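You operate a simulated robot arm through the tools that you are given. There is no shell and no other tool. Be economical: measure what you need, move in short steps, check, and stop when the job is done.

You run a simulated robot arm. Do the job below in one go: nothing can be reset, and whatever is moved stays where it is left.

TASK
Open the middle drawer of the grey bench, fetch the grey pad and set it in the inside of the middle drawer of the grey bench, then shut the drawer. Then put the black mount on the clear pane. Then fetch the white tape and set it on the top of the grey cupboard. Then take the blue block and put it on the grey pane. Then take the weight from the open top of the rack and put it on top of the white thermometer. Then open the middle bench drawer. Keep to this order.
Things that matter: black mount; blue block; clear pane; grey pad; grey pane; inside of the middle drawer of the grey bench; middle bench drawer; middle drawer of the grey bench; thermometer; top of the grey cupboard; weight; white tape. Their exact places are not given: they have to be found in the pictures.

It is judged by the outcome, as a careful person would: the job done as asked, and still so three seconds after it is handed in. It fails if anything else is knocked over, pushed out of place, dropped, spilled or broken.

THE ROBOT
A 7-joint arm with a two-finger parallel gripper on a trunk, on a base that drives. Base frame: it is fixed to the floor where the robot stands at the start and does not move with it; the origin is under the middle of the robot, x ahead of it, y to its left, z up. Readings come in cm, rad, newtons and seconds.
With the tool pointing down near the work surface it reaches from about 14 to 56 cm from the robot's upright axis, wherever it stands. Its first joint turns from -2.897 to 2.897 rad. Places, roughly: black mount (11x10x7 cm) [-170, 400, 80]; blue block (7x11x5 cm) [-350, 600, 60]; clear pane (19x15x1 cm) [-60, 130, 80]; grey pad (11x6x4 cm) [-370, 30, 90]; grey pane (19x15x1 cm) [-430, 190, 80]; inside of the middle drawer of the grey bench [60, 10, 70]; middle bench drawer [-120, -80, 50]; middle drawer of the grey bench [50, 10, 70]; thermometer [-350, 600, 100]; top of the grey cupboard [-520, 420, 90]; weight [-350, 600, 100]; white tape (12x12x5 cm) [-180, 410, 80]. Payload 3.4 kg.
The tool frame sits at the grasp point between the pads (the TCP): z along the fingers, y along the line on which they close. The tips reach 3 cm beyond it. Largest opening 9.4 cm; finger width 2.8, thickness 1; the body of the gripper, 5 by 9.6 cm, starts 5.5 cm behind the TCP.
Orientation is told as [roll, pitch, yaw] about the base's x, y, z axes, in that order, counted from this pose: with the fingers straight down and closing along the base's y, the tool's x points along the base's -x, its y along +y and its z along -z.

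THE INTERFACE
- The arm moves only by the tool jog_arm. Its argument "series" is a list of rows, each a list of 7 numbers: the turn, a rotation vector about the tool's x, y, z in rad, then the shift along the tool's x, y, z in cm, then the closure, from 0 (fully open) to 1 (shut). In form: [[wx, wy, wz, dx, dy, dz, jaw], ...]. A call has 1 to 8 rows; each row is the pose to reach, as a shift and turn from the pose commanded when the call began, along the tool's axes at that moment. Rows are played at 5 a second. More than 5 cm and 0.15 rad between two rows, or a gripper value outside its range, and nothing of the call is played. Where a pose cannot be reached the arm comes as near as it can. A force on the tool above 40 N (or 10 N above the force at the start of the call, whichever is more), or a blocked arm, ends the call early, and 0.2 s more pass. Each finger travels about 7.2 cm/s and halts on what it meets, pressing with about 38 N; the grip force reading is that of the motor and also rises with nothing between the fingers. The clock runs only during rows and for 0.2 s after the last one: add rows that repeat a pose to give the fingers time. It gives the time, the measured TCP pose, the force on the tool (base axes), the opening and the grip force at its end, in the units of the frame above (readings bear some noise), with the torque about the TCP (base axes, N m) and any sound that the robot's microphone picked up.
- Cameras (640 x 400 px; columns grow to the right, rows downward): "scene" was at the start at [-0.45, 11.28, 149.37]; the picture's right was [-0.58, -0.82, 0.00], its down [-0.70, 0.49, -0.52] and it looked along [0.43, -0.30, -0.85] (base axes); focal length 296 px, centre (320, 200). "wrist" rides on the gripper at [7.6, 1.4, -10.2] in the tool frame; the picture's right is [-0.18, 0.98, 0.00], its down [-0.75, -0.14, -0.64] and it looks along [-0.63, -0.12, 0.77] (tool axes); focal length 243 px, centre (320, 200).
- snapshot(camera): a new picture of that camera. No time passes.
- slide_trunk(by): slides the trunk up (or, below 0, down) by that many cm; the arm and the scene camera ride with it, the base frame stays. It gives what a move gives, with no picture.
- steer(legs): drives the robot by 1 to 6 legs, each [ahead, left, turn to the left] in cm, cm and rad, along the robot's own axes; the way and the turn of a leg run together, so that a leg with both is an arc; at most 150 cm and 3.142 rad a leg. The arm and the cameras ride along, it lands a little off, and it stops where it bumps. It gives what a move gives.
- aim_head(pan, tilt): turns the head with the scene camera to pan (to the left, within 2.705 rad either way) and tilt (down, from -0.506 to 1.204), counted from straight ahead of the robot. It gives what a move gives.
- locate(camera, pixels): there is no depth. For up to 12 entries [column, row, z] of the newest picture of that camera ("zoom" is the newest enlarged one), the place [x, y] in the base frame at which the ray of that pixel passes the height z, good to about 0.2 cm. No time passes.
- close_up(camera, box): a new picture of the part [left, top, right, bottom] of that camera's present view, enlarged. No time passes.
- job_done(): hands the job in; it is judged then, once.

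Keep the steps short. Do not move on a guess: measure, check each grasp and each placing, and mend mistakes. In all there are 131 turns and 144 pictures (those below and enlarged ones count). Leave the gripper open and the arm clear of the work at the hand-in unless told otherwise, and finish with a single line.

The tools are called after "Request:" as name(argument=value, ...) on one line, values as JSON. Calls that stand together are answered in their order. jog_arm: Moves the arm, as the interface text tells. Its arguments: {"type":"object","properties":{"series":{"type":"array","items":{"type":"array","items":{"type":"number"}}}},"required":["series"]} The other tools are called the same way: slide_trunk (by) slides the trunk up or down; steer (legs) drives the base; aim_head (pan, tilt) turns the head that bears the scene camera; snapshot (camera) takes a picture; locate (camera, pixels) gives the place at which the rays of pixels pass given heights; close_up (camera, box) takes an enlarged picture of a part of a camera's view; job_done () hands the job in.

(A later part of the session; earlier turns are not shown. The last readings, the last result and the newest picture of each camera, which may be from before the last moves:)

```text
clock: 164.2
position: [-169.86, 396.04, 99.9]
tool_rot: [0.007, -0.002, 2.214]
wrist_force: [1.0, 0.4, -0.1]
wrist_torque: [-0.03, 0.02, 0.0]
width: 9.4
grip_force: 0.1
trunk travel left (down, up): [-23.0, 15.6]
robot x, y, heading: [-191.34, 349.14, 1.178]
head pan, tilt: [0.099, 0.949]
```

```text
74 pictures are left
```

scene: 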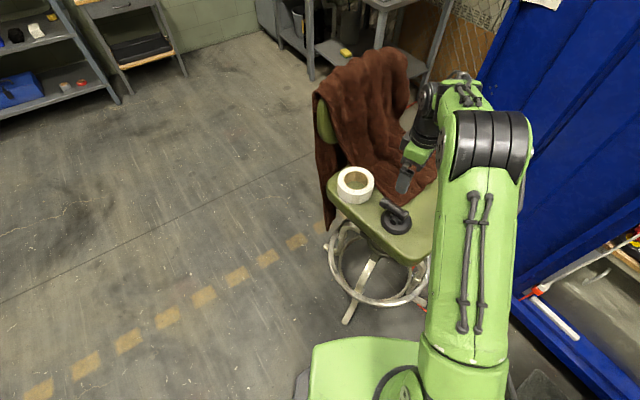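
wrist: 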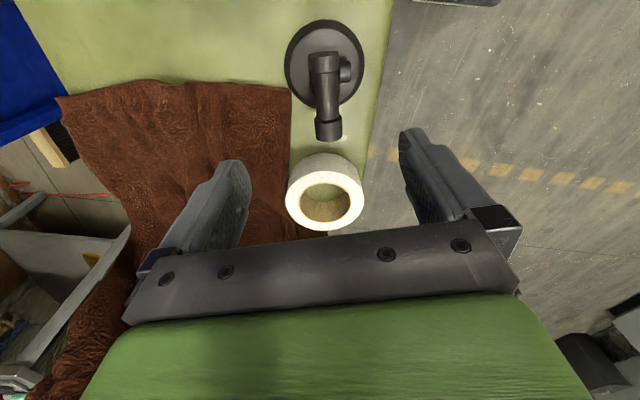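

Request:
close_up(camera="wrist", box=[272, 10, 384, 150])

Request:
locate(camera="wrist", pixels=[[325, 60, 81], [328, 132, 81], [322, 65, 77], [326, 96, 81], [325, 60, 82.5], [328, 132, 82.5], [324, 190, 80], [324, 190, 75.5]])

Request:
close_up(camera="scene", box=[330, 155, 426, 240])

```text
2.86 times, centred on (328, 80) of wrist
```

zoom: 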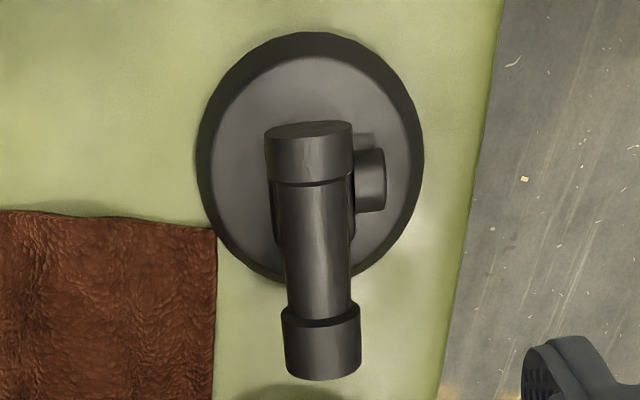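

```text
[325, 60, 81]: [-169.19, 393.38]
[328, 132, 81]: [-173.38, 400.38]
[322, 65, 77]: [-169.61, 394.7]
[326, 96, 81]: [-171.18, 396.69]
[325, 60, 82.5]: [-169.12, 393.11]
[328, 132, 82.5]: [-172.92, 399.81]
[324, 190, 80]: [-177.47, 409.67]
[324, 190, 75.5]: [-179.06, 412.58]
```

```text
4.71 times, centred on (378, 198) of scene
```

zoom: 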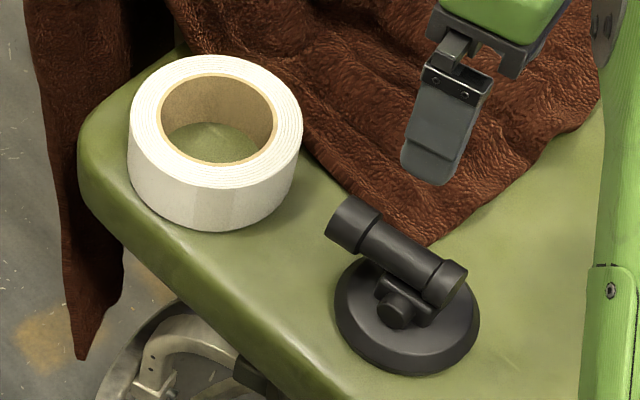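

Request:
locate(camera="zoom", pixels=[[390, 250, 81], [390, 250, 83], [350, 226, 81], [442, 282, 81], [215, 145, 80], [215, 150, 82]])

```text
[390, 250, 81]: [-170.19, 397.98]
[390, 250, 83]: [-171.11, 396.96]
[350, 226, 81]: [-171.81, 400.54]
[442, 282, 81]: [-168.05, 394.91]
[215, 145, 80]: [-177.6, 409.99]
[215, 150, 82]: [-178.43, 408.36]
```

Request:
jog_arm(series=[[0, 0, 0.1, -1.3, 0.58, 3, 0.3], [0, 0, 0.1, -1.3, 0.58, 7, 0.35], [0, 0, 0.1, -1.3, 0.58, 11, 0.35], [0, 0, 0.1, -1.3, 0.58, 13, 0.35], [0, 0, 0.1, -1.3, 0.58, 13, 0.35]])

Request:
snapshot(camera="wrist")

Request:
close_up(camera="scene", box=[330, 155, 442, 225])

```text
clock: 165.4
position: [-171.04, 396.66, 87.0]
tool_rot: [0.006, -0.002, 2.117]
wrist_force: [0.6, -0.4, -0.5]
wrist_torque: [-0.04, 0.01, -0.01]
width: 6.09
grip_force: 0.0
trunk travel left (down, up): [-23.0, 15.6]
robot x, y, heading: [-192.02, 349.25, 1.181]
head pan, tilt: [0.099, 0.949]
```

```text
71 pictures are left
```

wrist: 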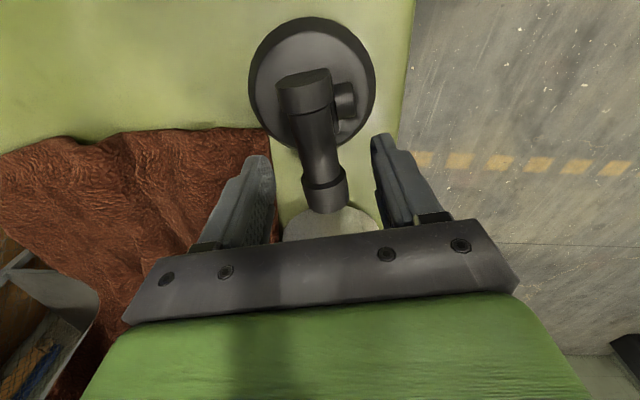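

```text
5.71 times, centred on (386, 190) of scene
```

zoom: 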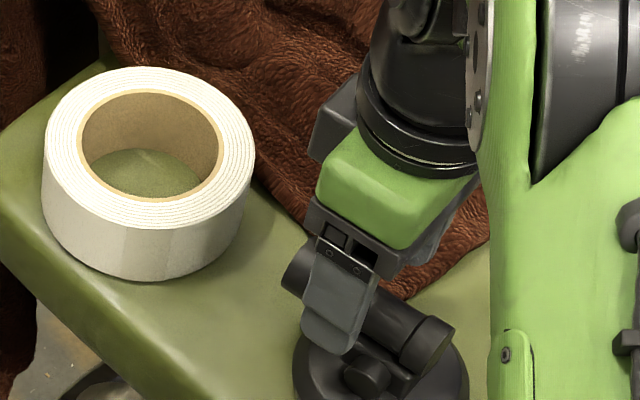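

Well aligned: the barrel's thin section lies at the grip point (320,144). I descend 4.7 cm and close.

Request:
jog_arm(series=[[0, 0, 0, 0, 0, 2, 0.35], [0, 0, 0, 0, 0, 3.6, 0.35], [0, 0, 0, 0, 0, 4.7, 0.35], [0, 0, 0, 0, 0, 4.7, 0.7], [0, 0, 0, 0, 0, 4.7, 1], [0, 0, 0, 0, 0, 4.7, 1]])

Request:
jog_arm(series=[[0, 0, 0, 0, 0, -1, 1], [0, 0, 0, 0, 0, -4, 1], [0, 0, 0, 0, 0, -8, 1], [0, 0, 0, 0, 0, -12, 1], [0, 0, 0, 0, 0, -16, 1], [0, 0, 0, 0, 0, -16, 1]])

Request:
snapshot(camera="scene")

Request:
snapshot(camera="wrist")

```text
clock: 166.5
position: [-171.07, 397.07, 82.82]
tool_rot: [-0.002, -0.008, 2.118]
wrist_force: [-1.2, -1.1, 16.8]
wrist_torque: [-0.39, 0.01, 0.06]
width: 3.4
grip_force: 35.1
trunk travel left (down, up): [-23.0, 15.6]
robot x, y, heading: [-191.51, 349.23, 1.177]
head pan, tilt: [0.099, 0.949]
stopped in row 5: the force on the tool passed its limit at 55 N (the readings are from after the stop); the commanded pose is now the measured one
```

```text
clock: 167.9
position: [-170.83, 396.63, 98.62]
tool_rot: [0.004, -0.004, 2.118]
wrist_force: [-0.8, 0.4, -1.2]
wrist_torque: [0.05, 0.03, -0.03]
width: 3.38
grip_force: 37.6
trunk travel left (down, up): [-23.0, 15.6]
robot x, y, heading: [-191.78, 349.18, 1.182]
head pan, tilt: [0.099, 0.949]
```

```text
69 pictures are left
```

scene: 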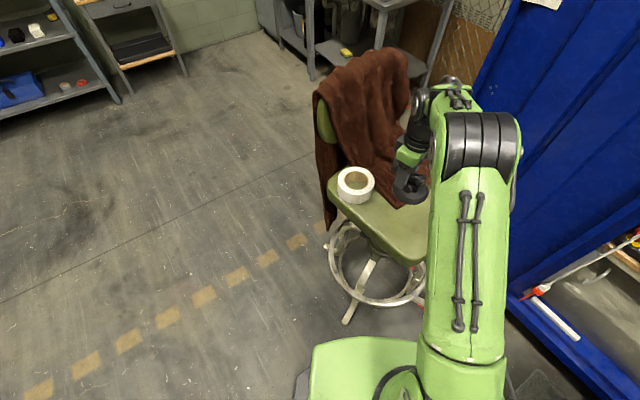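

```text
68 pictures are left
```

wrist: 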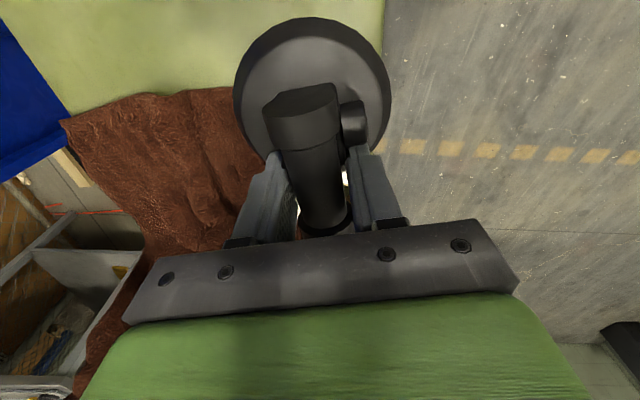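

The mount is held level. I drive back to the wood table with the panes.

Request:
steer(legs=[[-35, 0, 0], [0, 0, 0.39], [-147, 0, 0], [-142, 0, 0], [0, -95, 0]])

Request:
aim_head(pan=-0.45, tilt=0.75)

Request:
snapshot(camera="scene")

```text
clock: 189.3
position: [-118.14, 81.44, 98.5]
tool_rot: [0.002, -0.004, 2.487]
wrist_force: [0.3, -0.7, -1.5]
wrist_torque: [0.0, 0.04, -0.02]
width: 3.41
grip_force: 38.4
trunk travel left (down, up): [-23.0, 15.6]
robot x, y, heading: [-120.34, 29.71, 1.549]
head pan, tilt: [0.099, 0.949]
```

```text
clock: 190.2
position: [-118.16, 81.41, 98.47]
tool_rot: [0.002, -0.006, 2.487]
wrist_force: [0.5, -0.7, 0.0]
wrist_torque: [0.03, 0.01, 0.01]
width: 3.38
grip_force: 37.7
trunk travel left (down, up): [-23.0, 15.6]
robot x, y, heading: [-120.23, 29.49, 1.548]
head pan, tilt: [-0.45, 0.75]
```

```text
67 pictures are left
```

scene: 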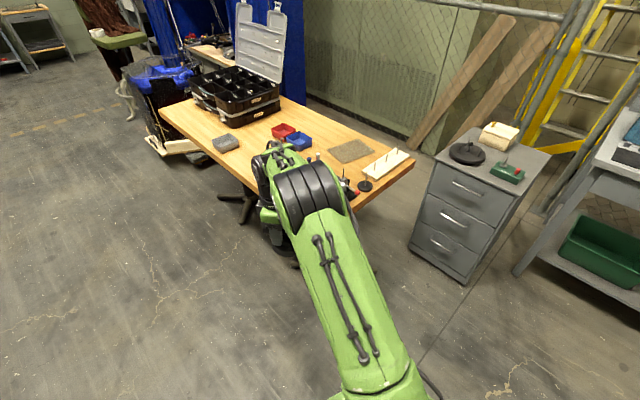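

Request:
locate(camera="scene", pixels=[[160, 110, 78], [352, 208, 78], [413, 163, 78], [350, 151, 78], [328, 151, 78], [345, 163, 78], [374, 152, 78], [356, 140, 78], [388, 165, 78], [365, 187, 78], [410, 250, 0], [433, 158, 75]])

Request:
close_up(camera="scene", box=[264, 110, 424, 210])

```text
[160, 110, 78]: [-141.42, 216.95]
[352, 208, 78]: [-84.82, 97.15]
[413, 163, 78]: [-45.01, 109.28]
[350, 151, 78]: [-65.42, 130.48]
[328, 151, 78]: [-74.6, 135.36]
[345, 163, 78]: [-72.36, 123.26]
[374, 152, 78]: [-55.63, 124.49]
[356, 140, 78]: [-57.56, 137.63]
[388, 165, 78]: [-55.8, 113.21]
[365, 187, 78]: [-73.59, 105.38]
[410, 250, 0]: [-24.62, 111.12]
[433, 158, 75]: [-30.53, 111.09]
```

```text
4.00 times, centred on (344, 160) of scene
```

zoom: 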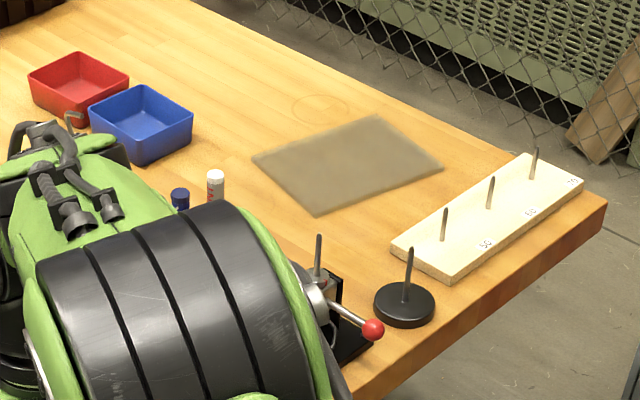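

The pane lies at about (-65,130). I come up to the table's short end.

Request:
steer(legs=[[0, -50, 0], [43, 0, 0]])

Request:
aim_head(pan=0.15, tilt=0.9)

Request:
snapshot(camera="scene")

Request:
snapshot(camera="wrist")

```text
clock: 195.4
position: [-66.06, 123.0, 98.56]
tool_rot: [0.003, -0.003, 2.482]
wrist_force: [-0.7, 1.0, -1.7]
wrist_torque: [-0.01, 0.02, 0.01]
width: 3.42
grip_force: 37.9
trunk travel left (down, up): [-23.0, 15.6]
robot x, y, heading: [-68.59, 71.24, 1.539]
head pan, tilt: [-0.45, 0.75]
```

```text
clock: 196.4
position: [-66.01, 122.99, 98.58]
tool_rot: [0.002, -0.006, 2.482]
wrist_force: [-0.3, -1.1, -1.5]
wrist_torque: [0.04, 0.03, 0.0]
width: 3.41
grip_force: 37.8
trunk travel left (down, up): [-23.0, 15.6]
robot x, y, heading: [-68.69, 71.33, 1.543]
head pan, tilt: [0.15, 0.901]
```

```text
65 pictures are left
```

scene: 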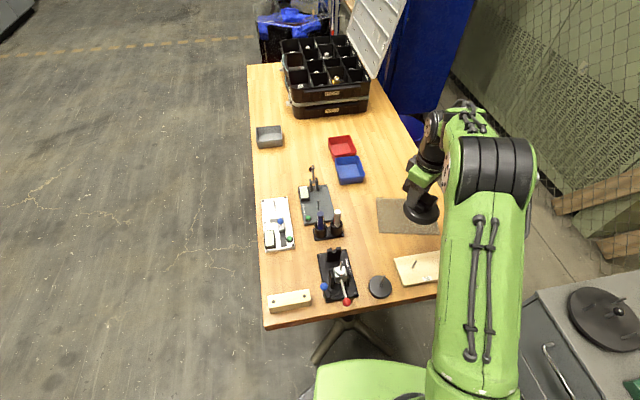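

```text
64 pictures are left
```

wrist: 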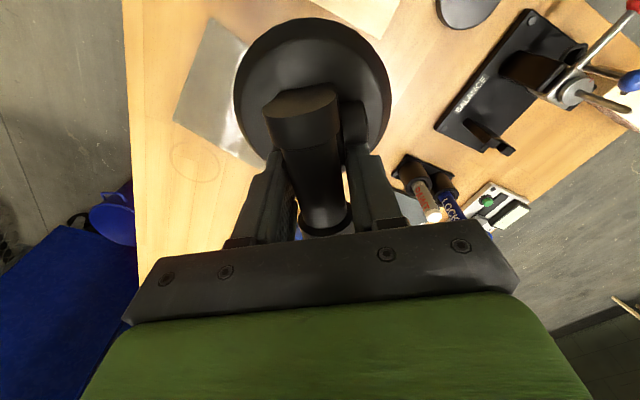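

Request:
close_up(camera="wrist", box=[150, 0, 310, 180])

Request:
close_up(camera="scene", box=[360, 180, 456, 300])

```text
2.22 times, centred on (230, 90) of wrist
```

zoom: 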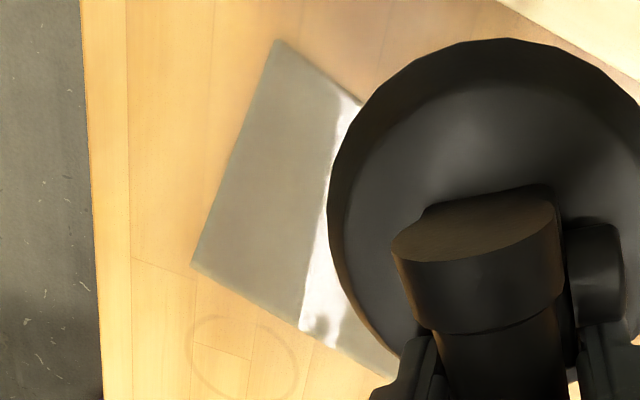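

```text
3.33 times, centred on (408, 240) of scene
```

zoom: 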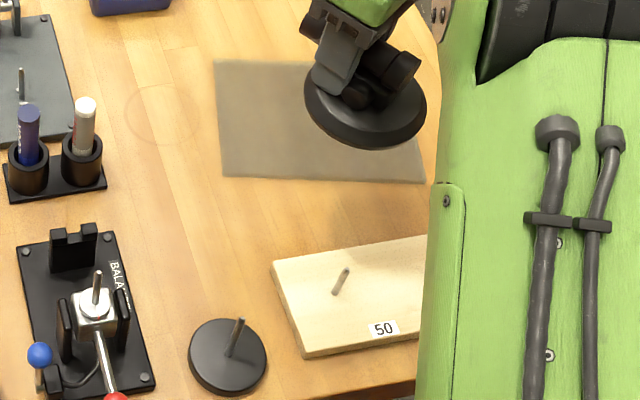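

Request:
locate(camera="wrist", pixels=[[172.9, 120.6, 78], [172.9, 120.6, 72], [212, 18, 78], [264, 170, 78], [264, 170, 72]])

Request:
locate(camera="scene", pixels=[[376.5, 198, 78], [376.5, 198, 72], [378.9, 233.1, 78], [378.9, 233.1, 72], [439.5, 234.6, 78], [439.5, 234.6, 72]])

```text
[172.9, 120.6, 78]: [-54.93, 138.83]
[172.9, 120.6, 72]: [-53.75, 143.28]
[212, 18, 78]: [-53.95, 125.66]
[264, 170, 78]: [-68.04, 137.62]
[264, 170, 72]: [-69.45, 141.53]
```

```text
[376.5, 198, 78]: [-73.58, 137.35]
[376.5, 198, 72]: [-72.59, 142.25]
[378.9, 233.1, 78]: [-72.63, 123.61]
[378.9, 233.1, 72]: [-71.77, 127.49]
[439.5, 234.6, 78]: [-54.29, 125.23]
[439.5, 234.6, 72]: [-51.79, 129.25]
```

Request:
locate(camera="scene", pixels=[[318, 358, 3], [388, 354, 3], [350, 320, 10], [400, 362, 20], [318, 365, 20], [425, 362, 20], [352, 320, 76], [440, 292, 76], [266, 328, 76]])

```text
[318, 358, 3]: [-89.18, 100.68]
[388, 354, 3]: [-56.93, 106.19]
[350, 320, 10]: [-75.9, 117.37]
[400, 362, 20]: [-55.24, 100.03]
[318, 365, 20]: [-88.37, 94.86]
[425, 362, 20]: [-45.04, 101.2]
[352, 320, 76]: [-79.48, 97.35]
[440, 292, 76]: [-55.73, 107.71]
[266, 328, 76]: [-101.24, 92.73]
```

The pedestal feet limit how close the base can come. I look at them more closely.

Request:
aim_head(pan=0.35, tilt=1.15)

Request:
snapshot(camera="scene")

```text
clock: 197.2
position: [-66.07, 122.89, 98.55]
tool_rot: [0.002, -0.005, 2.482]
wrist_force: [0.2, -1.4, -1.7]
wrist_torque: [0.0, 0.01, -0.03]
width: 3.4
grip_force: 37.9
trunk travel left (down, up): [-23.0, 15.6]
robot x, y, heading: [-68.56, 71.25, 1.543]
head pan, tilt: [0.351, 1.15]
```

```text
61 pictures are left
```

scene: 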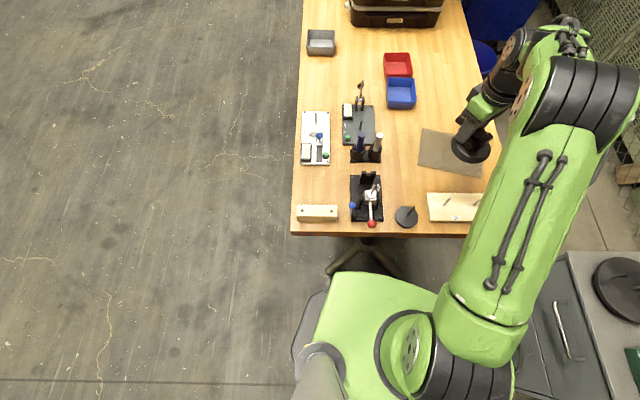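

Request:
close_up(camera="scene", box=[290, 220, 450, 320])

Request:
locate(camera="scene", pixels=[[328, 273, 3], [398, 275, 3], [326, 273, 20], [342, 271, 20], [436, 290, 20], [565, 255, 75], [525, 305, 75]])

```text
4.00 times, centred on (370, 270) of scene
```

zoom: 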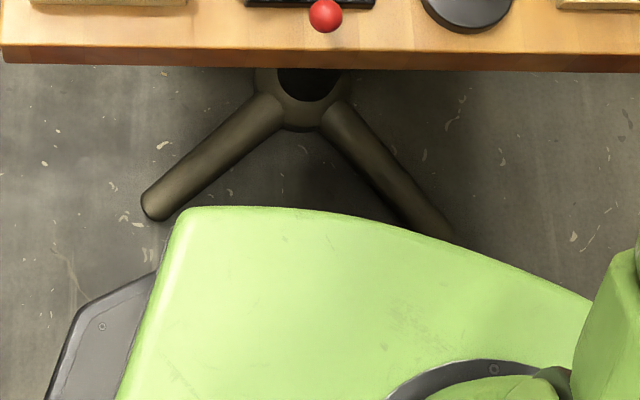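

```text
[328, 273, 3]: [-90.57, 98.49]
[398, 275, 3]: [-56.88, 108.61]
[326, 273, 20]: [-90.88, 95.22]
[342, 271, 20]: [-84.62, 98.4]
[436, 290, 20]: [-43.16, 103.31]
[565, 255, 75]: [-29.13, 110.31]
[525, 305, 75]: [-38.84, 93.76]
```

Foot 1 ends at (-90,98.5), so about 3.5 cm of forward room. I edge forward, and turn the mount so that the disc leads.

Request:
steer(legs=[[3.3, 0, 0]])

Request:
jog_arm(series=[[0, 0, -0.135, 0, 0, 0, 1], [0, 0, -0.27, 0, 0, 0, 1], [0, 0, -0.405, 0, 0, 0, 1], [0, 0, -0.54, 0, 0, 0, 1], [0, 0, -0.675, 0, 0, 0, 1], [0, 0, -0.81, 0, 0, 0, 1], [0, 0, -0.94, 0, 0, 0, 1], [0, 0, -1.06, 0, 0, 0, 1]])

```text
clock: 198.1
position: [-66.15, 126.23, 98.42]
tool_rot: [0.004, -0.003, 2.483]
wrist_force: [0.5, -0.4, -2.8]
wrist_torque: [0.0, 0.04, 0.02]
width: 3.4
grip_force: 37.9
trunk travel left (down, up): [-23.0, 15.6]
robot x, y, heading: [-68.85, 74.09, 1.544]
head pan, tilt: [0.351, 1.15]
```

```text
clock: 199.8
position: [-65.99, 126.19, 98.56]
tool_rot: [-0.004, -0.004, -2.739]
wrist_force: [-0.2, 0.1, -2.1]
wrist_torque: [-0.02, 0.03, -0.04]
width: 3.36
grip_force: 38.8
trunk travel left (down, up): [-23.0, 15.6]
robot x, y, heading: [-68.64, 74.51, 1.544]
head pan, tilt: [0.351, 1.15]
```

Request:
jog_arm(series=[[0, 0, 0, 0.7, -2, 0, 1], [0, 0, 0, 1.33, -3.9, 0, 1], [0, 0, 0, 1.33, -3.9, 4, 1], [0, 0, 0, 1.33, -3.9, 8, 1], [0, 0, 0, 1.33, -3.9, 8, 1]])

Request:
aim_head(pan=0.15, tilt=0.9)

Request:
close_up(camera="scene", box=[340, 170, 468, 300])

Request:
snapshot(camera="wrist")

```text
clock: 201.1
position: [-66.19, 130.42, 90.6]
tool_rot: [-0.003, -0.003, -2.742]
wrist_force: [-0.6, -0.8, -0.8]
wrist_torque: [0.0, 0.0, -0.01]
width: 3.39
grip_force: 37.9
trunk travel left (down, up): [-23.0, 15.6]
robot x, y, heading: [-68.29, 74.06, 1.539]
head pan, tilt: [0.351, 1.15]
```

```text
clock: 201.8
position: [-66.33, 130.29, 90.58]
tool_rot: [-0.004, -0.004, -2.744]
wrist_force: [-0.6, 0.4, -1.2]
wrist_torque: [-0.02, 0.02, 0.04]
width: 3.4
grip_force: 38.3
trunk travel left (down, up): [-23.0, 15.6]
robot x, y, heading: [-68.57, 74.16, 1.546]
head pan, tilt: [0.15, 0.901]
```

```text
3.08 times, centred on (404, 235) of scene
```

zoom: 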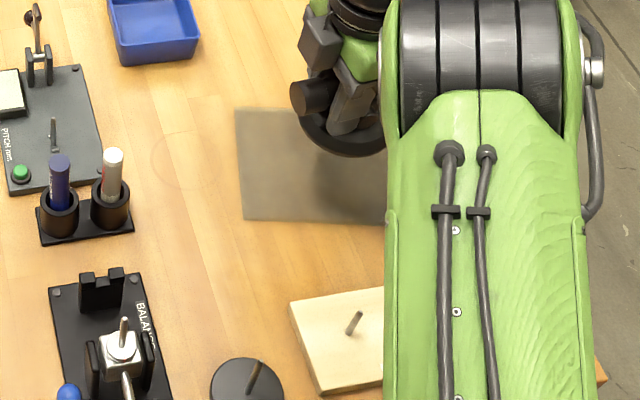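

```text
58 pictures are left
```

wrist: 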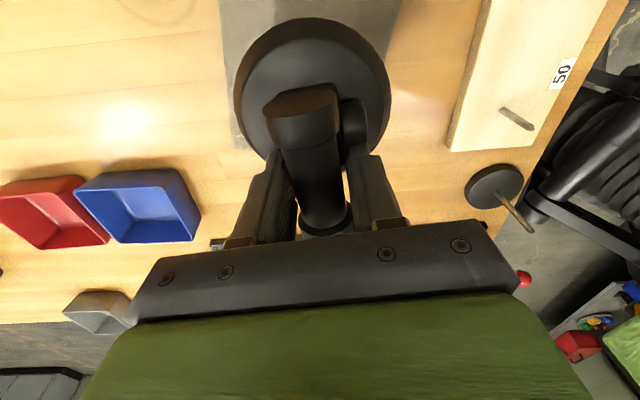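

Request:
locate(camera="wrist", pixels=[[222, 20, 76.5], [236, 130, 76.5], [398, 10, 76.5], [240, 148, 76.5], [393, 60, 76.5], [312, 95, 84.5]])

Request:
locate(camera="zoom", pixels=[[235, 110, 76.5], [243, 221, 76.5], [340, 132, 84.5], [340, 150, 83]])

```text
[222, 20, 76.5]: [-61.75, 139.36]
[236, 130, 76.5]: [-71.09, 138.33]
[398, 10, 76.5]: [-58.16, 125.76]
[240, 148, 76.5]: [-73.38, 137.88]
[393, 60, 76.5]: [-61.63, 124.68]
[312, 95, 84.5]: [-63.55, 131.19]
```

```text
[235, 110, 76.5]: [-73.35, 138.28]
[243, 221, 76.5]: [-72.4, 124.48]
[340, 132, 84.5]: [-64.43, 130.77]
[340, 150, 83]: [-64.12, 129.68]
```

Disc centre (-63.6,131.2) is over the pane (x -73..-54, y 125..139). I nudge it 0.7 further and lower until contact.

Request:
jog_arm(series=[[0, 0, 0, 0.3, -0.7, 2, 1], [0, 0, 0, 0.3, -0.7, 4, 1], [0, 0, 0, 0.3, -0.7, 5, 1], [0, 0, 0, 0.3, -0.7, 5.6, 1], [0, 0, 0, 0.3, -0.7, 6.2, 1], [0, 0, 0, 0.3, -0.7, 6.8, 1], [0, 0, 0, 0.3, -0.7, 7.4, 1], [0, 0, 0, 0.3, -0.7, 8, 1]])

```text
clock: 203.6
position: [-66.52, 131.03, 82.74]
tool_rot: [-0.004, -0.005, -2.743]
wrist_force: [-0.5, 0.3, -2.0]
wrist_torque: [0.01, 0.03, -0.01]
width: 3.4
grip_force: 37.9
trunk travel left (down, up): [-23.0, 15.6]
robot x, y, heading: [-68.6, 74.14, 1.542]
head pan, tilt: [0.15, 0.901]
```

Request:
jog_arm(series=[[0, 0, 0, 0, 0, 0.4, 1], [0, 0, 0, 0, 0, 0.8, 1], [0, 0, 0, 0, 0, 1.2, 1], [0, 0, 0, 0, 0, 1.6, 1], [0, 0, 0, 0, 0, 2.0, 1], [0, 0, 0, 0, 0, 2.4, 1]])

Request:
close_up(camera="scene", box=[360, 180, 456, 260])

```text
clock: 204.7
position: [-66.56, 131.34, 81.61]
tool_rot: [-0.018, 0.002, -2.738]
wrist_force: [-0.2, -4.8, 18.0]
wrist_torque: [-0.84, 0.05, -0.01]
width: 3.43
grip_force: 38.4
trunk travel left (down, up): [-23.0, 15.6]
robot x, y, heading: [-68.45, 74.27, 1.539]
head pan, tilt: [0.15, 0.901]
stopped in row 5: the force on the tool passed its limit at 44 N (the readings are from after the stop); the commanded pose is now the measured one
```

```text
5.00 times, centred on (408, 220) of scene
```

zoom: 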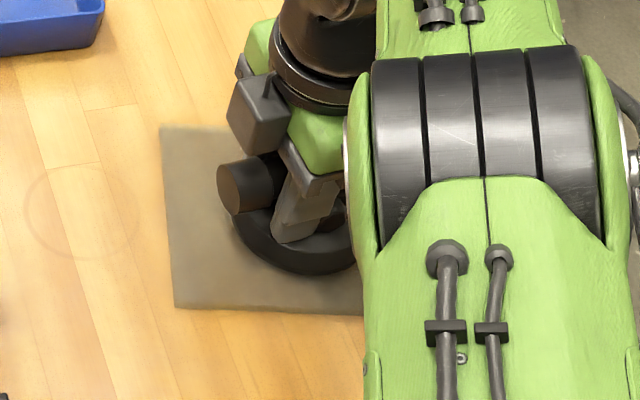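

It stands on the pane. I open and rise.

Request:
jog_arm(series=[[0, 0, 0, 0, 0, -0.2, 0.7], [0, 0, 0, 0, 0, -0.2, 0.4], [0, 0, 0, 0, 0, -0.2, 0.4], [0, 0, 0, 0, 0, -3, 0.4], [0, 0, 0, 0, 0, -7, 0.4], [0, 0, 0, 0, 0, -12, 0.4], [0, 0, 0, 0, 0, -17, 0.4], [0, 0, 0, 0, 0, -19, 0.2]])

Request:
snapshot(camera="wrist")

```text
clock: 206.5
position: [-66.26, 131.28, 100.34]
tool_rot: [-0.011, 0.0, -2.739]
wrist_force: [-0.6, -0.4, -0.7]
wrist_torque: [-0.02, -0.01, 0.01]
width: 7.52
grip_force: 0.0
trunk travel left (down, up): [-23.0, 15.6]
robot x, y, heading: [-68.28, 74.14, 1.545]
head pan, tilt: [0.15, 0.901]
```

```text
56 pictures are left
```

wrist: 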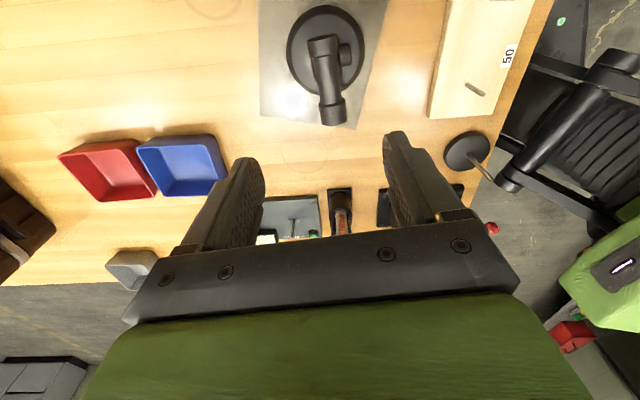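

The mount stands on the clear pane. Next is the white tape on the chair; I retract the hand and drive to the chair's left side.

Request:
jog_arm(series=[[0, 0, 0.11, -1.3, 3.1, 0, 0], [0, 0, 0.22, -2.6, 6.1, 0, 0], [0, 0, 0.33, -3.9, 9.2, 0, 0], [0, 0, 0.43, -3.9, 9.2, 0, 0]])

Request:
steer(legs=[[-44, 0, 0], [0, 125, 0], [145, 20, 0], [145, 30, 0], [0, 0, -1.25], [-10, 60, 0]])

Request:
aim_head(pan=0.0, tilt=0.7)

Request:
snapshot(camera="scene")

```text
clock: 207.5
position: [-66.25, 121.12, 100.37]
tool_rot: [-0.009, -0.006, 3.113]
wrist_force: [0.0, 0.2, 0.5]
wrist_torque: [0.0, -0.03, -0.03]
width: 9.41
grip_force: 0.1
trunk travel left (down, up): [-23.0, 15.6]
robot x, y, heading: [-68.75, 74.48, 1.543]
head pan, tilt: [0.15, 0.901]
```

```text
clock: 236.0
position: [-219.87, 388.92, 100.14]
tool_rot: [-0.012, -0.005, 1.897]
wrist_force: [0.2, 0.6, 0.1]
wrist_torque: [0.04, 0.02, -0.01]
width: 9.4
grip_force: 0.0
trunk travel left (down, up): [-23.0, 15.6]
robot x, y, heading: [-264.4, 374.62, 0.322]
head pan, tilt: [0.15, 0.901]
```

```text
clock: 236.7
position: [-219.69, 388.75, 100.27]
tool_rot: [-0.01, -0.007, 1.898]
wrist_force: [-0.1, 0.0, -0.3]
wrist_torque: [0.0, 0.02, -0.04]
width: 9.41
grip_force: 0.1
trunk travel left (down, up): [-23.0, 15.6]
robot x, y, heading: [-264.41, 374.64, 0.321]
head pan, tilt: [0.0, 0.7]
```

```text
55 pictures are left
```

scene: 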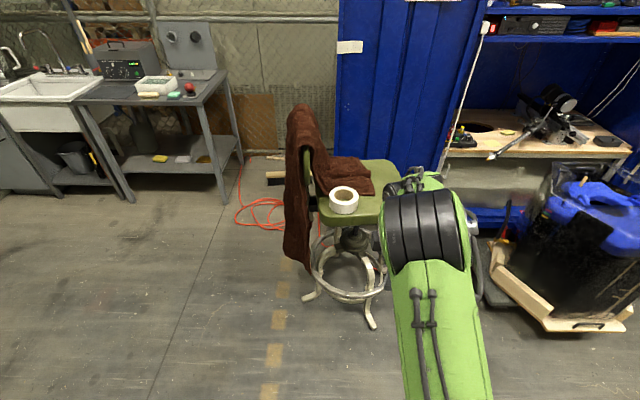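

Request:
locate(camera="scene", pixels=[[344, 195, 80.5], [344, 195, 79], [372, 326, 2], [308, 298, 2], [288, 180, 95], [305, 105, 110]])

Request:
close_up(camera="scene", box=[312, 160, 392, 225])

```text
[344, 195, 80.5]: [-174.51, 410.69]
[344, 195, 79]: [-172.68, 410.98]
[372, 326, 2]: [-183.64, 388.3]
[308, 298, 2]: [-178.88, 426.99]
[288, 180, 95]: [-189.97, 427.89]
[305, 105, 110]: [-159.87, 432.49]
```

```text
6.15 times, centred on (352, 192) of scene
```

zoom: 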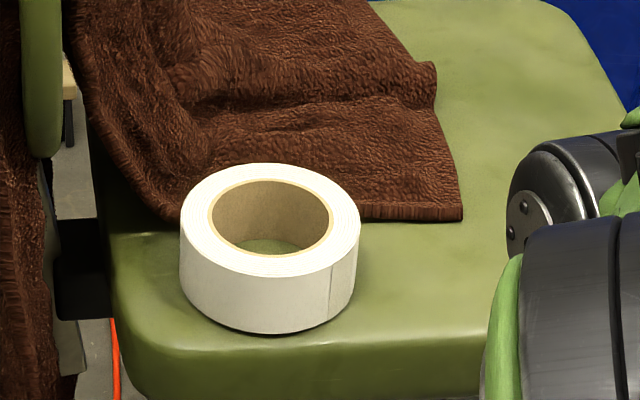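

Request:
steer(legs=[[42, 5, 0]])

Request:
snapshot(camera="wrist")

Request:
aim_head(pan=0.1, tilt=0.95)

Request:
snapshot(camera="scene")

```text
clock: 239.3
position: [-181.53, 406.87, 100.21]
tool_rot: [-0.01, -0.006, 1.895]
wrist_force: [0.2, 1.4, 0.0]
wrist_torque: [-0.03, 0.01, 0.0]
width: 9.41
grip_force: 0.1
trunk travel left (down, up): [-23.0, 15.6]
robot x, y, heading: [-226.23, 392.82, 0.321]
head pan, tilt: [0.0, 0.7]
```

```text
53 pictures are left
```

wrist: 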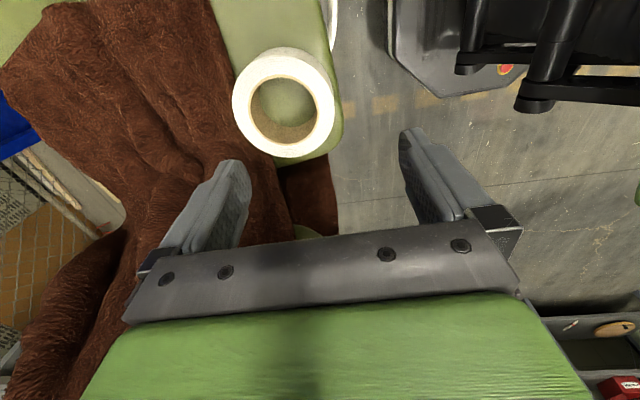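

```text
clock: 240.1
position: [-181.5, 406.83, 100.36]
tool_rot: [-0.013, -0.005, 1.895]
wrist_force: [-0.5, -1.5, 0.3]
wrist_torque: [0.01, 0.02, 0.02]
width: 9.42
grip_force: 0.0
trunk travel left (down, up): [-23.0, 15.6]
robot x, y, heading: [-226.21, 392.69, 0.321]
head pan, tilt: [0.099, 0.949]
```

```text
52 pictures are left
```

scene: 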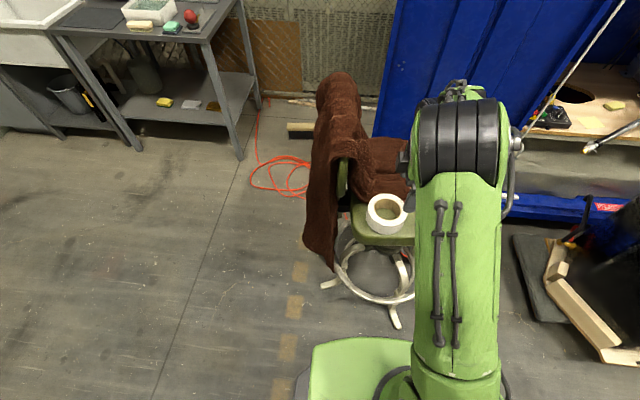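

Request:
locate(camera="wrist", pixels=[[284, 108, 84], [284, 108, 80], [248, 108, 82], [320, 108, 82], [233, 108, 82], [335, 108, 82]])

Request:
locate(camera="scene", pixels=[[387, 211, 84], [387, 211, 80], [366, 214, 82], [409, 211, 82]])

```text
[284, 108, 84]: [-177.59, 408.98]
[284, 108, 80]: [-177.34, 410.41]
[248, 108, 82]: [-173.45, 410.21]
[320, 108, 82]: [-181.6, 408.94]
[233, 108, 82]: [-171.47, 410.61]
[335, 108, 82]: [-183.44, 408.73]
```

```text
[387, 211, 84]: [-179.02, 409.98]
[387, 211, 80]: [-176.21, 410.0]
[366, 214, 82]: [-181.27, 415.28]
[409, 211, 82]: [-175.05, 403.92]
```

Both views agree: tape centre (-177.5,409.8), top z=82, wall 2 cm thick. I'll grip the near wall, one finger in the hole; first down to just above.

Request:
jog_arm(series=[[0, 0, 0, -1.5, 0.23, 3, 0.3], [0, 0, 0, -1.5, 0.23, 7, 0.45], [0, 0, 0, -1.5, 0.23, 11, 0.45], [0, 0, 0, -1.5, 0.23, 13.5, 0.45], [0, 0, 0, -1.5, 0.23, 13.5, 0.45]])

Request:
snapshot(camera="wrist")

```text
clock: 241.2
position: [-182.27, 408.38, 86.82]
tool_rot: [-0.012, -0.006, 1.896]
wrist_force: [-0.2, 0.0, -0.7]
wrist_torque: [0.01, 0.01, 0.02]
width: 5.17
grip_force: 0.0
trunk travel left (down, up): [-23.0, 15.6]
robot x, y, heading: [-226.16, 392.58, 0.327]
head pan, tilt: [0.099, 0.949]
```

```text
51 pictures are left
```

wrist: 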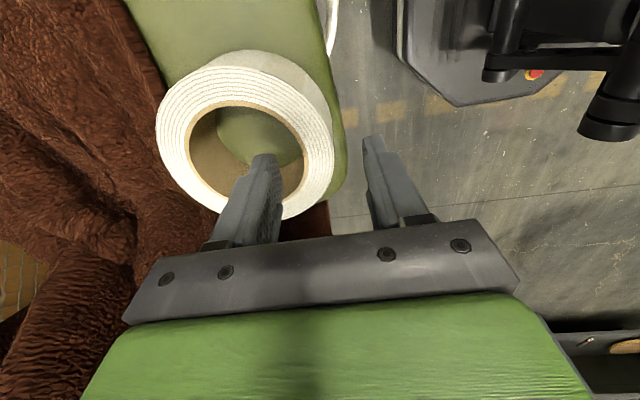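

Wall is centred at the grip point. I descend and close.

Request:
jog_arm(series=[[0, 0, 0, 0, 0, 2, 0.45], [0, 0, 0, 0, 0, 4, 0.45], [0, 0, 0, 0, 0, 5.5, 0.45], [0, 0, 0, 0, 0, 5.5, 0.7], [0, 0, 0, 0, 0, 5.5, 0.9], [0, 0, 0, 0, 0, 5.5, 0.9]])

Request:
jog_arm(series=[[0, 0, 0, 0, 0, -1, 0.95], [0, 0, 0, 0, 0, -4, 0.95], [0, 0, 0, 0, 0, -8, 0.95], [0, 0, 0, 0, 0, -12, 0.95], [0, 0, 0, 0, 0, -16, 0.95], [0, 0, 0, 0, 0, -20, 0.95], [0, 0, 0, 0, 0, -20, 0.95]])

Request:
snapshot(camera="wrist")

```text
clock: 242.7
position: [-182.02, 408.22, 81.21]
tool_rot: [-0.01, -0.005, 1.896]
wrist_force: [-0.2, 0.8, 0.4]
wrist_torque: [-0.04, 0.09, -0.02]
width: 2.73
grip_force: 38.0
trunk travel left (down, up): [-23.0, 15.6]
robot x, y, heading: [-225.7, 392.43, 0.321]
head pan, tilt: [0.099, 0.949]
```

```text
clock: 244.2
position: [-182.41, 408.31, 101.66]
tool_rot: [-0.012, -0.006, 1.895]
wrist_force: [0.2, -0.6, -2.5]
wrist_torque: [-0.03, 0.08, -0.01]
width: 2.69
grip_force: 38.5
trunk travel left (down, up): [-23.0, 15.6]
robot x, y, heading: [-226.35, 392.7, 0.324]
head pan, tilt: [0.099, 0.949]
```

```text
50 pictures are left
```

wrist: 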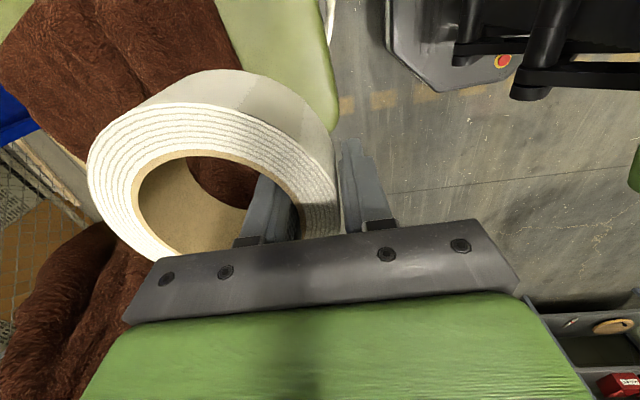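

The tape is held. I back away and go to the grey cupboard at about [-520,420].

Request:
steer(legs=[[-60, 0, 0], [0, 0, 2.82], [100, -27, 0]])

Request:
aim_head(pan=0.0, tilt=0.55)

Request:
snapshot(camera="scene")

```text
clock: 259.3
position: [-431.79, 402.87, 101.63]
tool_rot: [-0.013, -0.007, -1.585]
wrist_force: [0.8, 1.1, -1.5]
wrist_torque: [-0.01, -0.06, 0.0]
width: 2.72
grip_force: 38.7
trunk travel left (down, up): [-23.0, 15.6]
robot x, y, heading: [-385.4, 402.9, 3.126]
head pan, tilt: [0.099, 0.949]
```

```text
clock: 260.1
position: [-431.95, 402.86, 101.58]
tool_rot: [-0.011, -0.005, -1.585]
wrist_force: [0.8, 0.0, -1.9]
wrist_torque: [0.0, -0.04, -0.04]
width: 2.75
grip_force: 37.6
trunk travel left (down, up): [-23.0, 15.6]
robot x, y, heading: [-385.69, 402.89, 3.128]
head pan, tilt: [0.0, 0.55]
```

```text
49 pictures are left
```

scene: 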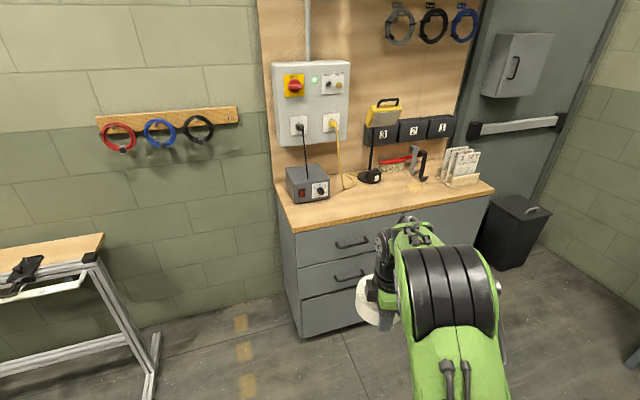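

Request:
locate(camera="scene", pixels=[[295, 232, 90], [493, 190, 90], [390, 208, 90], [330, 200, 90], [370, 184, 90], [395, 195, 90], [440, 187, 90], [280, 185, 90], [320, 335, 0], [420, 195, 90], [348, 195, 90]])

Request:
close_up(camera="scene", box=[260, 120, 500, 270])

```text
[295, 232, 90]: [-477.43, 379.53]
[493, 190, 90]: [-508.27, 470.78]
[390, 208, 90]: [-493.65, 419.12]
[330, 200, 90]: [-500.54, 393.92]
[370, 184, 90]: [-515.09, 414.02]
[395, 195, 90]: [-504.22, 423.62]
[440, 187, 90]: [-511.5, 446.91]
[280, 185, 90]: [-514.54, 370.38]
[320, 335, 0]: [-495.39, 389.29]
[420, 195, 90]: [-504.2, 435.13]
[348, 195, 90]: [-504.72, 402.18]
```

```text
2.67 times, centred on (380, 195) of scene
```

zoom: 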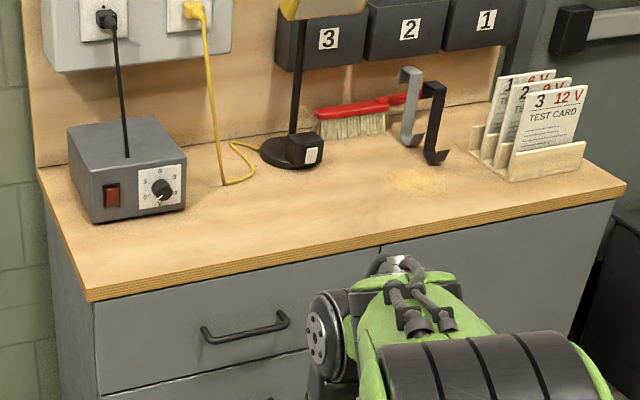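

The free spot on top is around (-501,419.5), between lamp and hooks, 9 cm from the edge. I square up and approach, short by a little.

Request:
steer(legs=[[0, 0, 0.34], [0, -52.7, 0], [46, 0, 0]])

Request:
aim_head(pan=0.2, tilt=0.85)

Request:
snapshot(camera="scene")

Request:
snapshot(camera="wrist")

```text
clock: 266.6
position: [-490.18, 424.13, 101.58]
tool_rot: [-0.01, -0.005, -1.254]
wrist_force: [-0.3, 0.0, -1.8]
wrist_torque: [0.02, -0.1, 0.06]
width: 2.72
grip_force: 37.9
trunk travel left (down, up): [-23.0, 15.6]
robot x, y, heading: [-446.28, 439.68, -2.829]
head pan, tilt: [0.0, 0.55]
```

```text
clock: 267.4
position: [-490.04, 424.27, 101.55]
tool_rot: [-0.009, -0.006, -1.256]
wrist_force: [-0.6, -0.8, -1.7]
wrist_torque: [0.01, -0.04, 0.05]
width: 2.71
grip_force: 38.2
trunk travel left (down, up): [-23.0, 15.6]
robot x, y, heading: [-446.42, 439.56, -2.833]
head pan, tilt: [0.201, 0.85]
```

```text
47 pictures are left
```

scene: 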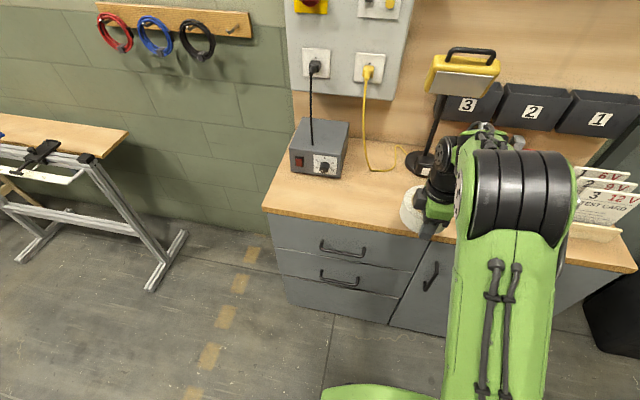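

```text
46 pictures are left
```

wrist: 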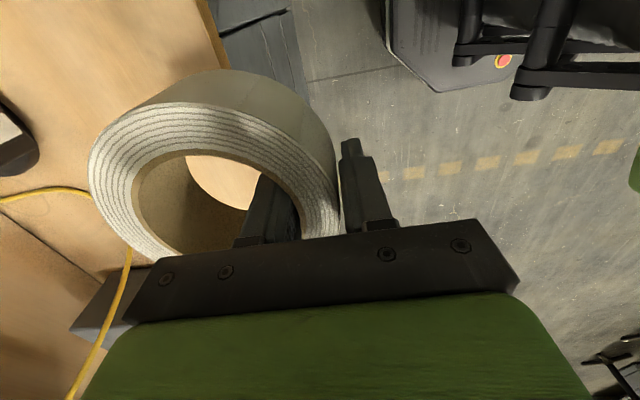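

Request:
locate(camera="wrist", pixels=[[230, 62, 90], [230, 62, 86], [206, 5, 90], [206, 5, 86], [25, 150, 90], [130, 250, 90]])

Request:
locate(camera="scene", pixels=[[265, 210, 90], [265, 210, 86], [405, 236, 90], [405, 236, 86], [420, 165, 90], [420, 165, 86], [372, 170, 88]])

```text
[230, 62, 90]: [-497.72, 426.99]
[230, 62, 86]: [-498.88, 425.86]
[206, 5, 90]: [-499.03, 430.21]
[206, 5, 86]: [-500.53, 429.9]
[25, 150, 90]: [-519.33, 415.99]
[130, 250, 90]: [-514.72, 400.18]
```

```text
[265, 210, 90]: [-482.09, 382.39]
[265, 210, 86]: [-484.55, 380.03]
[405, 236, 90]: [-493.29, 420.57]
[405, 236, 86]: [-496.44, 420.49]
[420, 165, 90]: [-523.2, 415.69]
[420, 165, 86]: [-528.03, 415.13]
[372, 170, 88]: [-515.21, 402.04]
```

Triangulated: cupboard top z≈86.5, edge 8 cm ahead of the hand. I drive 11.8 cm further and lower.

Request:
steer(legs=[[11.8, 0, 0]])

Request:
jog_arm(series=[[0, 0, 0, 0, 0, 3, 0.95], [0, 0, 0, 0, 0, 6, 0.95], [0, 0, 0, 0, 0, 8, 0.95], [0, 0, 0, 0, 0, 8, 0.95]])

Request:
snapshot(camera="wrist")

Request:
close_up(camera="scene", box=[320, 130, 480, 260])

```text
clock: 268.7
position: [-502.07, 420.48, 101.52]
tool_rot: [-0.009, -0.004, -1.259]
wrist_force: [-0.1, 0.5, -2.0]
wrist_torque: [0.06, -0.06, 0.02]
width: 2.72
grip_force: 37.9
trunk travel left (down, up): [-23.0, 15.6]
robot x, y, heading: [-458.4, 435.61, -2.83]
head pan, tilt: [0.201, 0.85]
```

```text
clock: 269.7
position: [-502.33, 420.4, 93.72]
tool_rot: [-0.013, -0.005, -1.26]
wrist_force: [0.0, -0.7, -1.0]
wrist_torque: [-0.01, -0.04, 0.0]
width: 2.73
grip_force: 37.8
trunk travel left (down, up): [-23.0, 15.6]
robot x, y, heading: [-457.8, 435.92, -2.823]
head pan, tilt: [0.201, 0.85]
```

```text
45 pictures are left
```

wrist: 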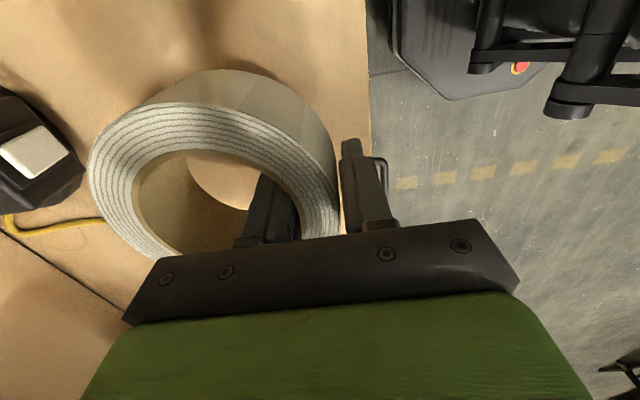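

```text
3.08 times, centred on (400, 195) of scene
```

zoom: 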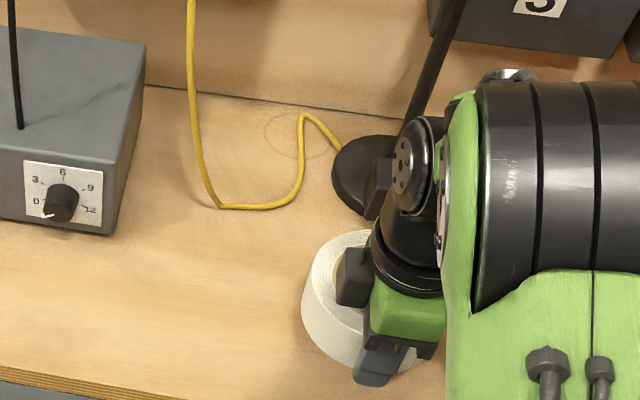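

Request:
jog_arm(series=[[0, 0, 0, 0, 0, 1, 0.95], [0, 0, 0, 0, 0, 2, 0.95], [0, 0, 0, 0, 0, 2.5, 0.95], [0, 0, 0, 0, 0, 3, 0.95], [0, 0, 0, 0, 0, 3.5, 0.95], [0, 0, 0, 0, 0, 4, 0.95], [0, 0, 0, 0, 0, 4.5, 0.95], [0, 0, 0, 0, 0, 5, 0.95]])

```text
clock: 271.6
position: [-502.28, 420.45, 89.09]
tool_rot: [-0.023, -0.005, -1.259]
wrist_force: [8.4, 2.3, 20.6]
wrist_torque: [0.08, -0.7, 0.04]
width: 2.71
grip_force: 37.8
trunk travel left (down, up): [-23.0, 15.6]
robot x, y, heading: [-458.11, 435.76, -2.824]
head pan, tilt: [0.201, 0.85]
stopped in row 8: the force on the tool passed its limit at 42 N (the readings are from after the stop); the commanded pose is now the measured one
```

Contact. I release and lift straight up.

Request:
jog_arm(series=[[0, 0, 0, 0, 0, -0.2, 0.6], [0, 0, 0, 0, 0, -0.2, 0.45], [0, 0, 0, 0, 0, -0.2, 0.45], [0, 0, 0, 0, 0, -3, 0.45], [0, 0, 0, 0, 0, -7, 0.45], [0, 0, 0, 0, 0, -11, 0.45], [0, 0, 0, 0, 0, -15, 0.2]])

Request:
steer(legs=[[-50, 0, 0]])

Request:
close_up(camera="scene", box=[240, 60, 480, 210])

```text
clock: 273.2
position: [-502.31, 420.4, 104.14]
tool_rot: [-0.02, -0.006, -1.259]
wrist_force: [0.1, 0.4, 0.0]
wrist_torque: [-0.01, 0.03, -0.03]
width: 7.52
grip_force: 0.0
trunk travel left (down, up): [-23.0, 15.6]
robot x, y, heading: [-457.83, 435.56, -2.83]
head pan, tilt: [0.201, 0.85]
```

```text
clock: 276.2
position: [-454.2, 435.98, 104.13]
tool_rot: [-0.02, -0.005, -1.268]
wrist_force: [0.5, -0.4, -0.6]
wrist_torque: [-0.01, 0.01, 0.01]
width: 7.53
grip_force: 0.1
trunk travel left (down, up): [-23.0, 15.6]
robot x, y, heading: [-410.14, 451.27, -2.84]
head pan, tilt: [0.201, 0.85]
```

```text
2.67 times, centred on (360, 135) of scene
```

zoom: 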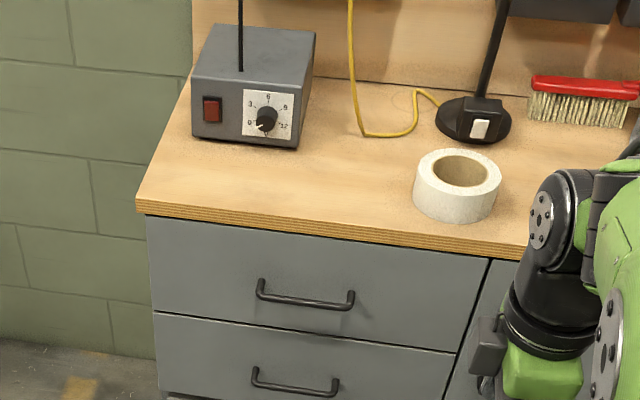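

The tape stands on the cupboard top. Next, the rack with the blue block; I turn to it and look.

Request:
steer(legs=[[-25, 0, 0], [0, 0, -1.54]])

Request:
aim_head(pan=0.0, tilt=0.5)

Request:
snapshot(camera="scene")

```text
clock: 281.7
position: [-403.82, 501.26, 104.05]
tool_rot: [-0.021, -0.004, -2.783]
wrist_force: [0.1, -0.1, 0.9]
wrist_torque: [-0.03, -0.02, 0.02]
width: 7.54
grip_force: 0.1
trunk travel left (down, up): [-23.0, 15.6]
robot x, y, heading: [-386.3, 458.31, 1.931]
head pan, tilt: [0.201, 0.85]
```

```text
clock: 282.5
position: [-403.94, 501.48, 104.04]
tool_rot: [-0.021, -0.005, -2.781]
wrist_force: [0.2, 0.5, 0.0]
wrist_torque: [0.01, 0.04, 0.01]
width: 7.53
grip_force: 0.0
trunk travel left (down, up): [-23.0, 15.6]
robot x, y, heading: [-386.43, 458.01, 1.932]
head pan, tilt: [0.0, 0.499]
```

```text
42 pictures are left
```

scene: 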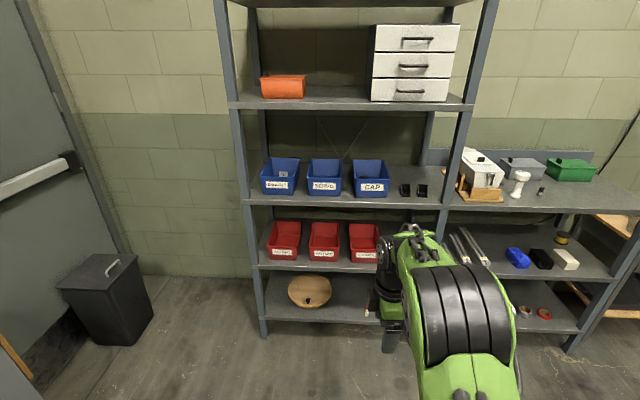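

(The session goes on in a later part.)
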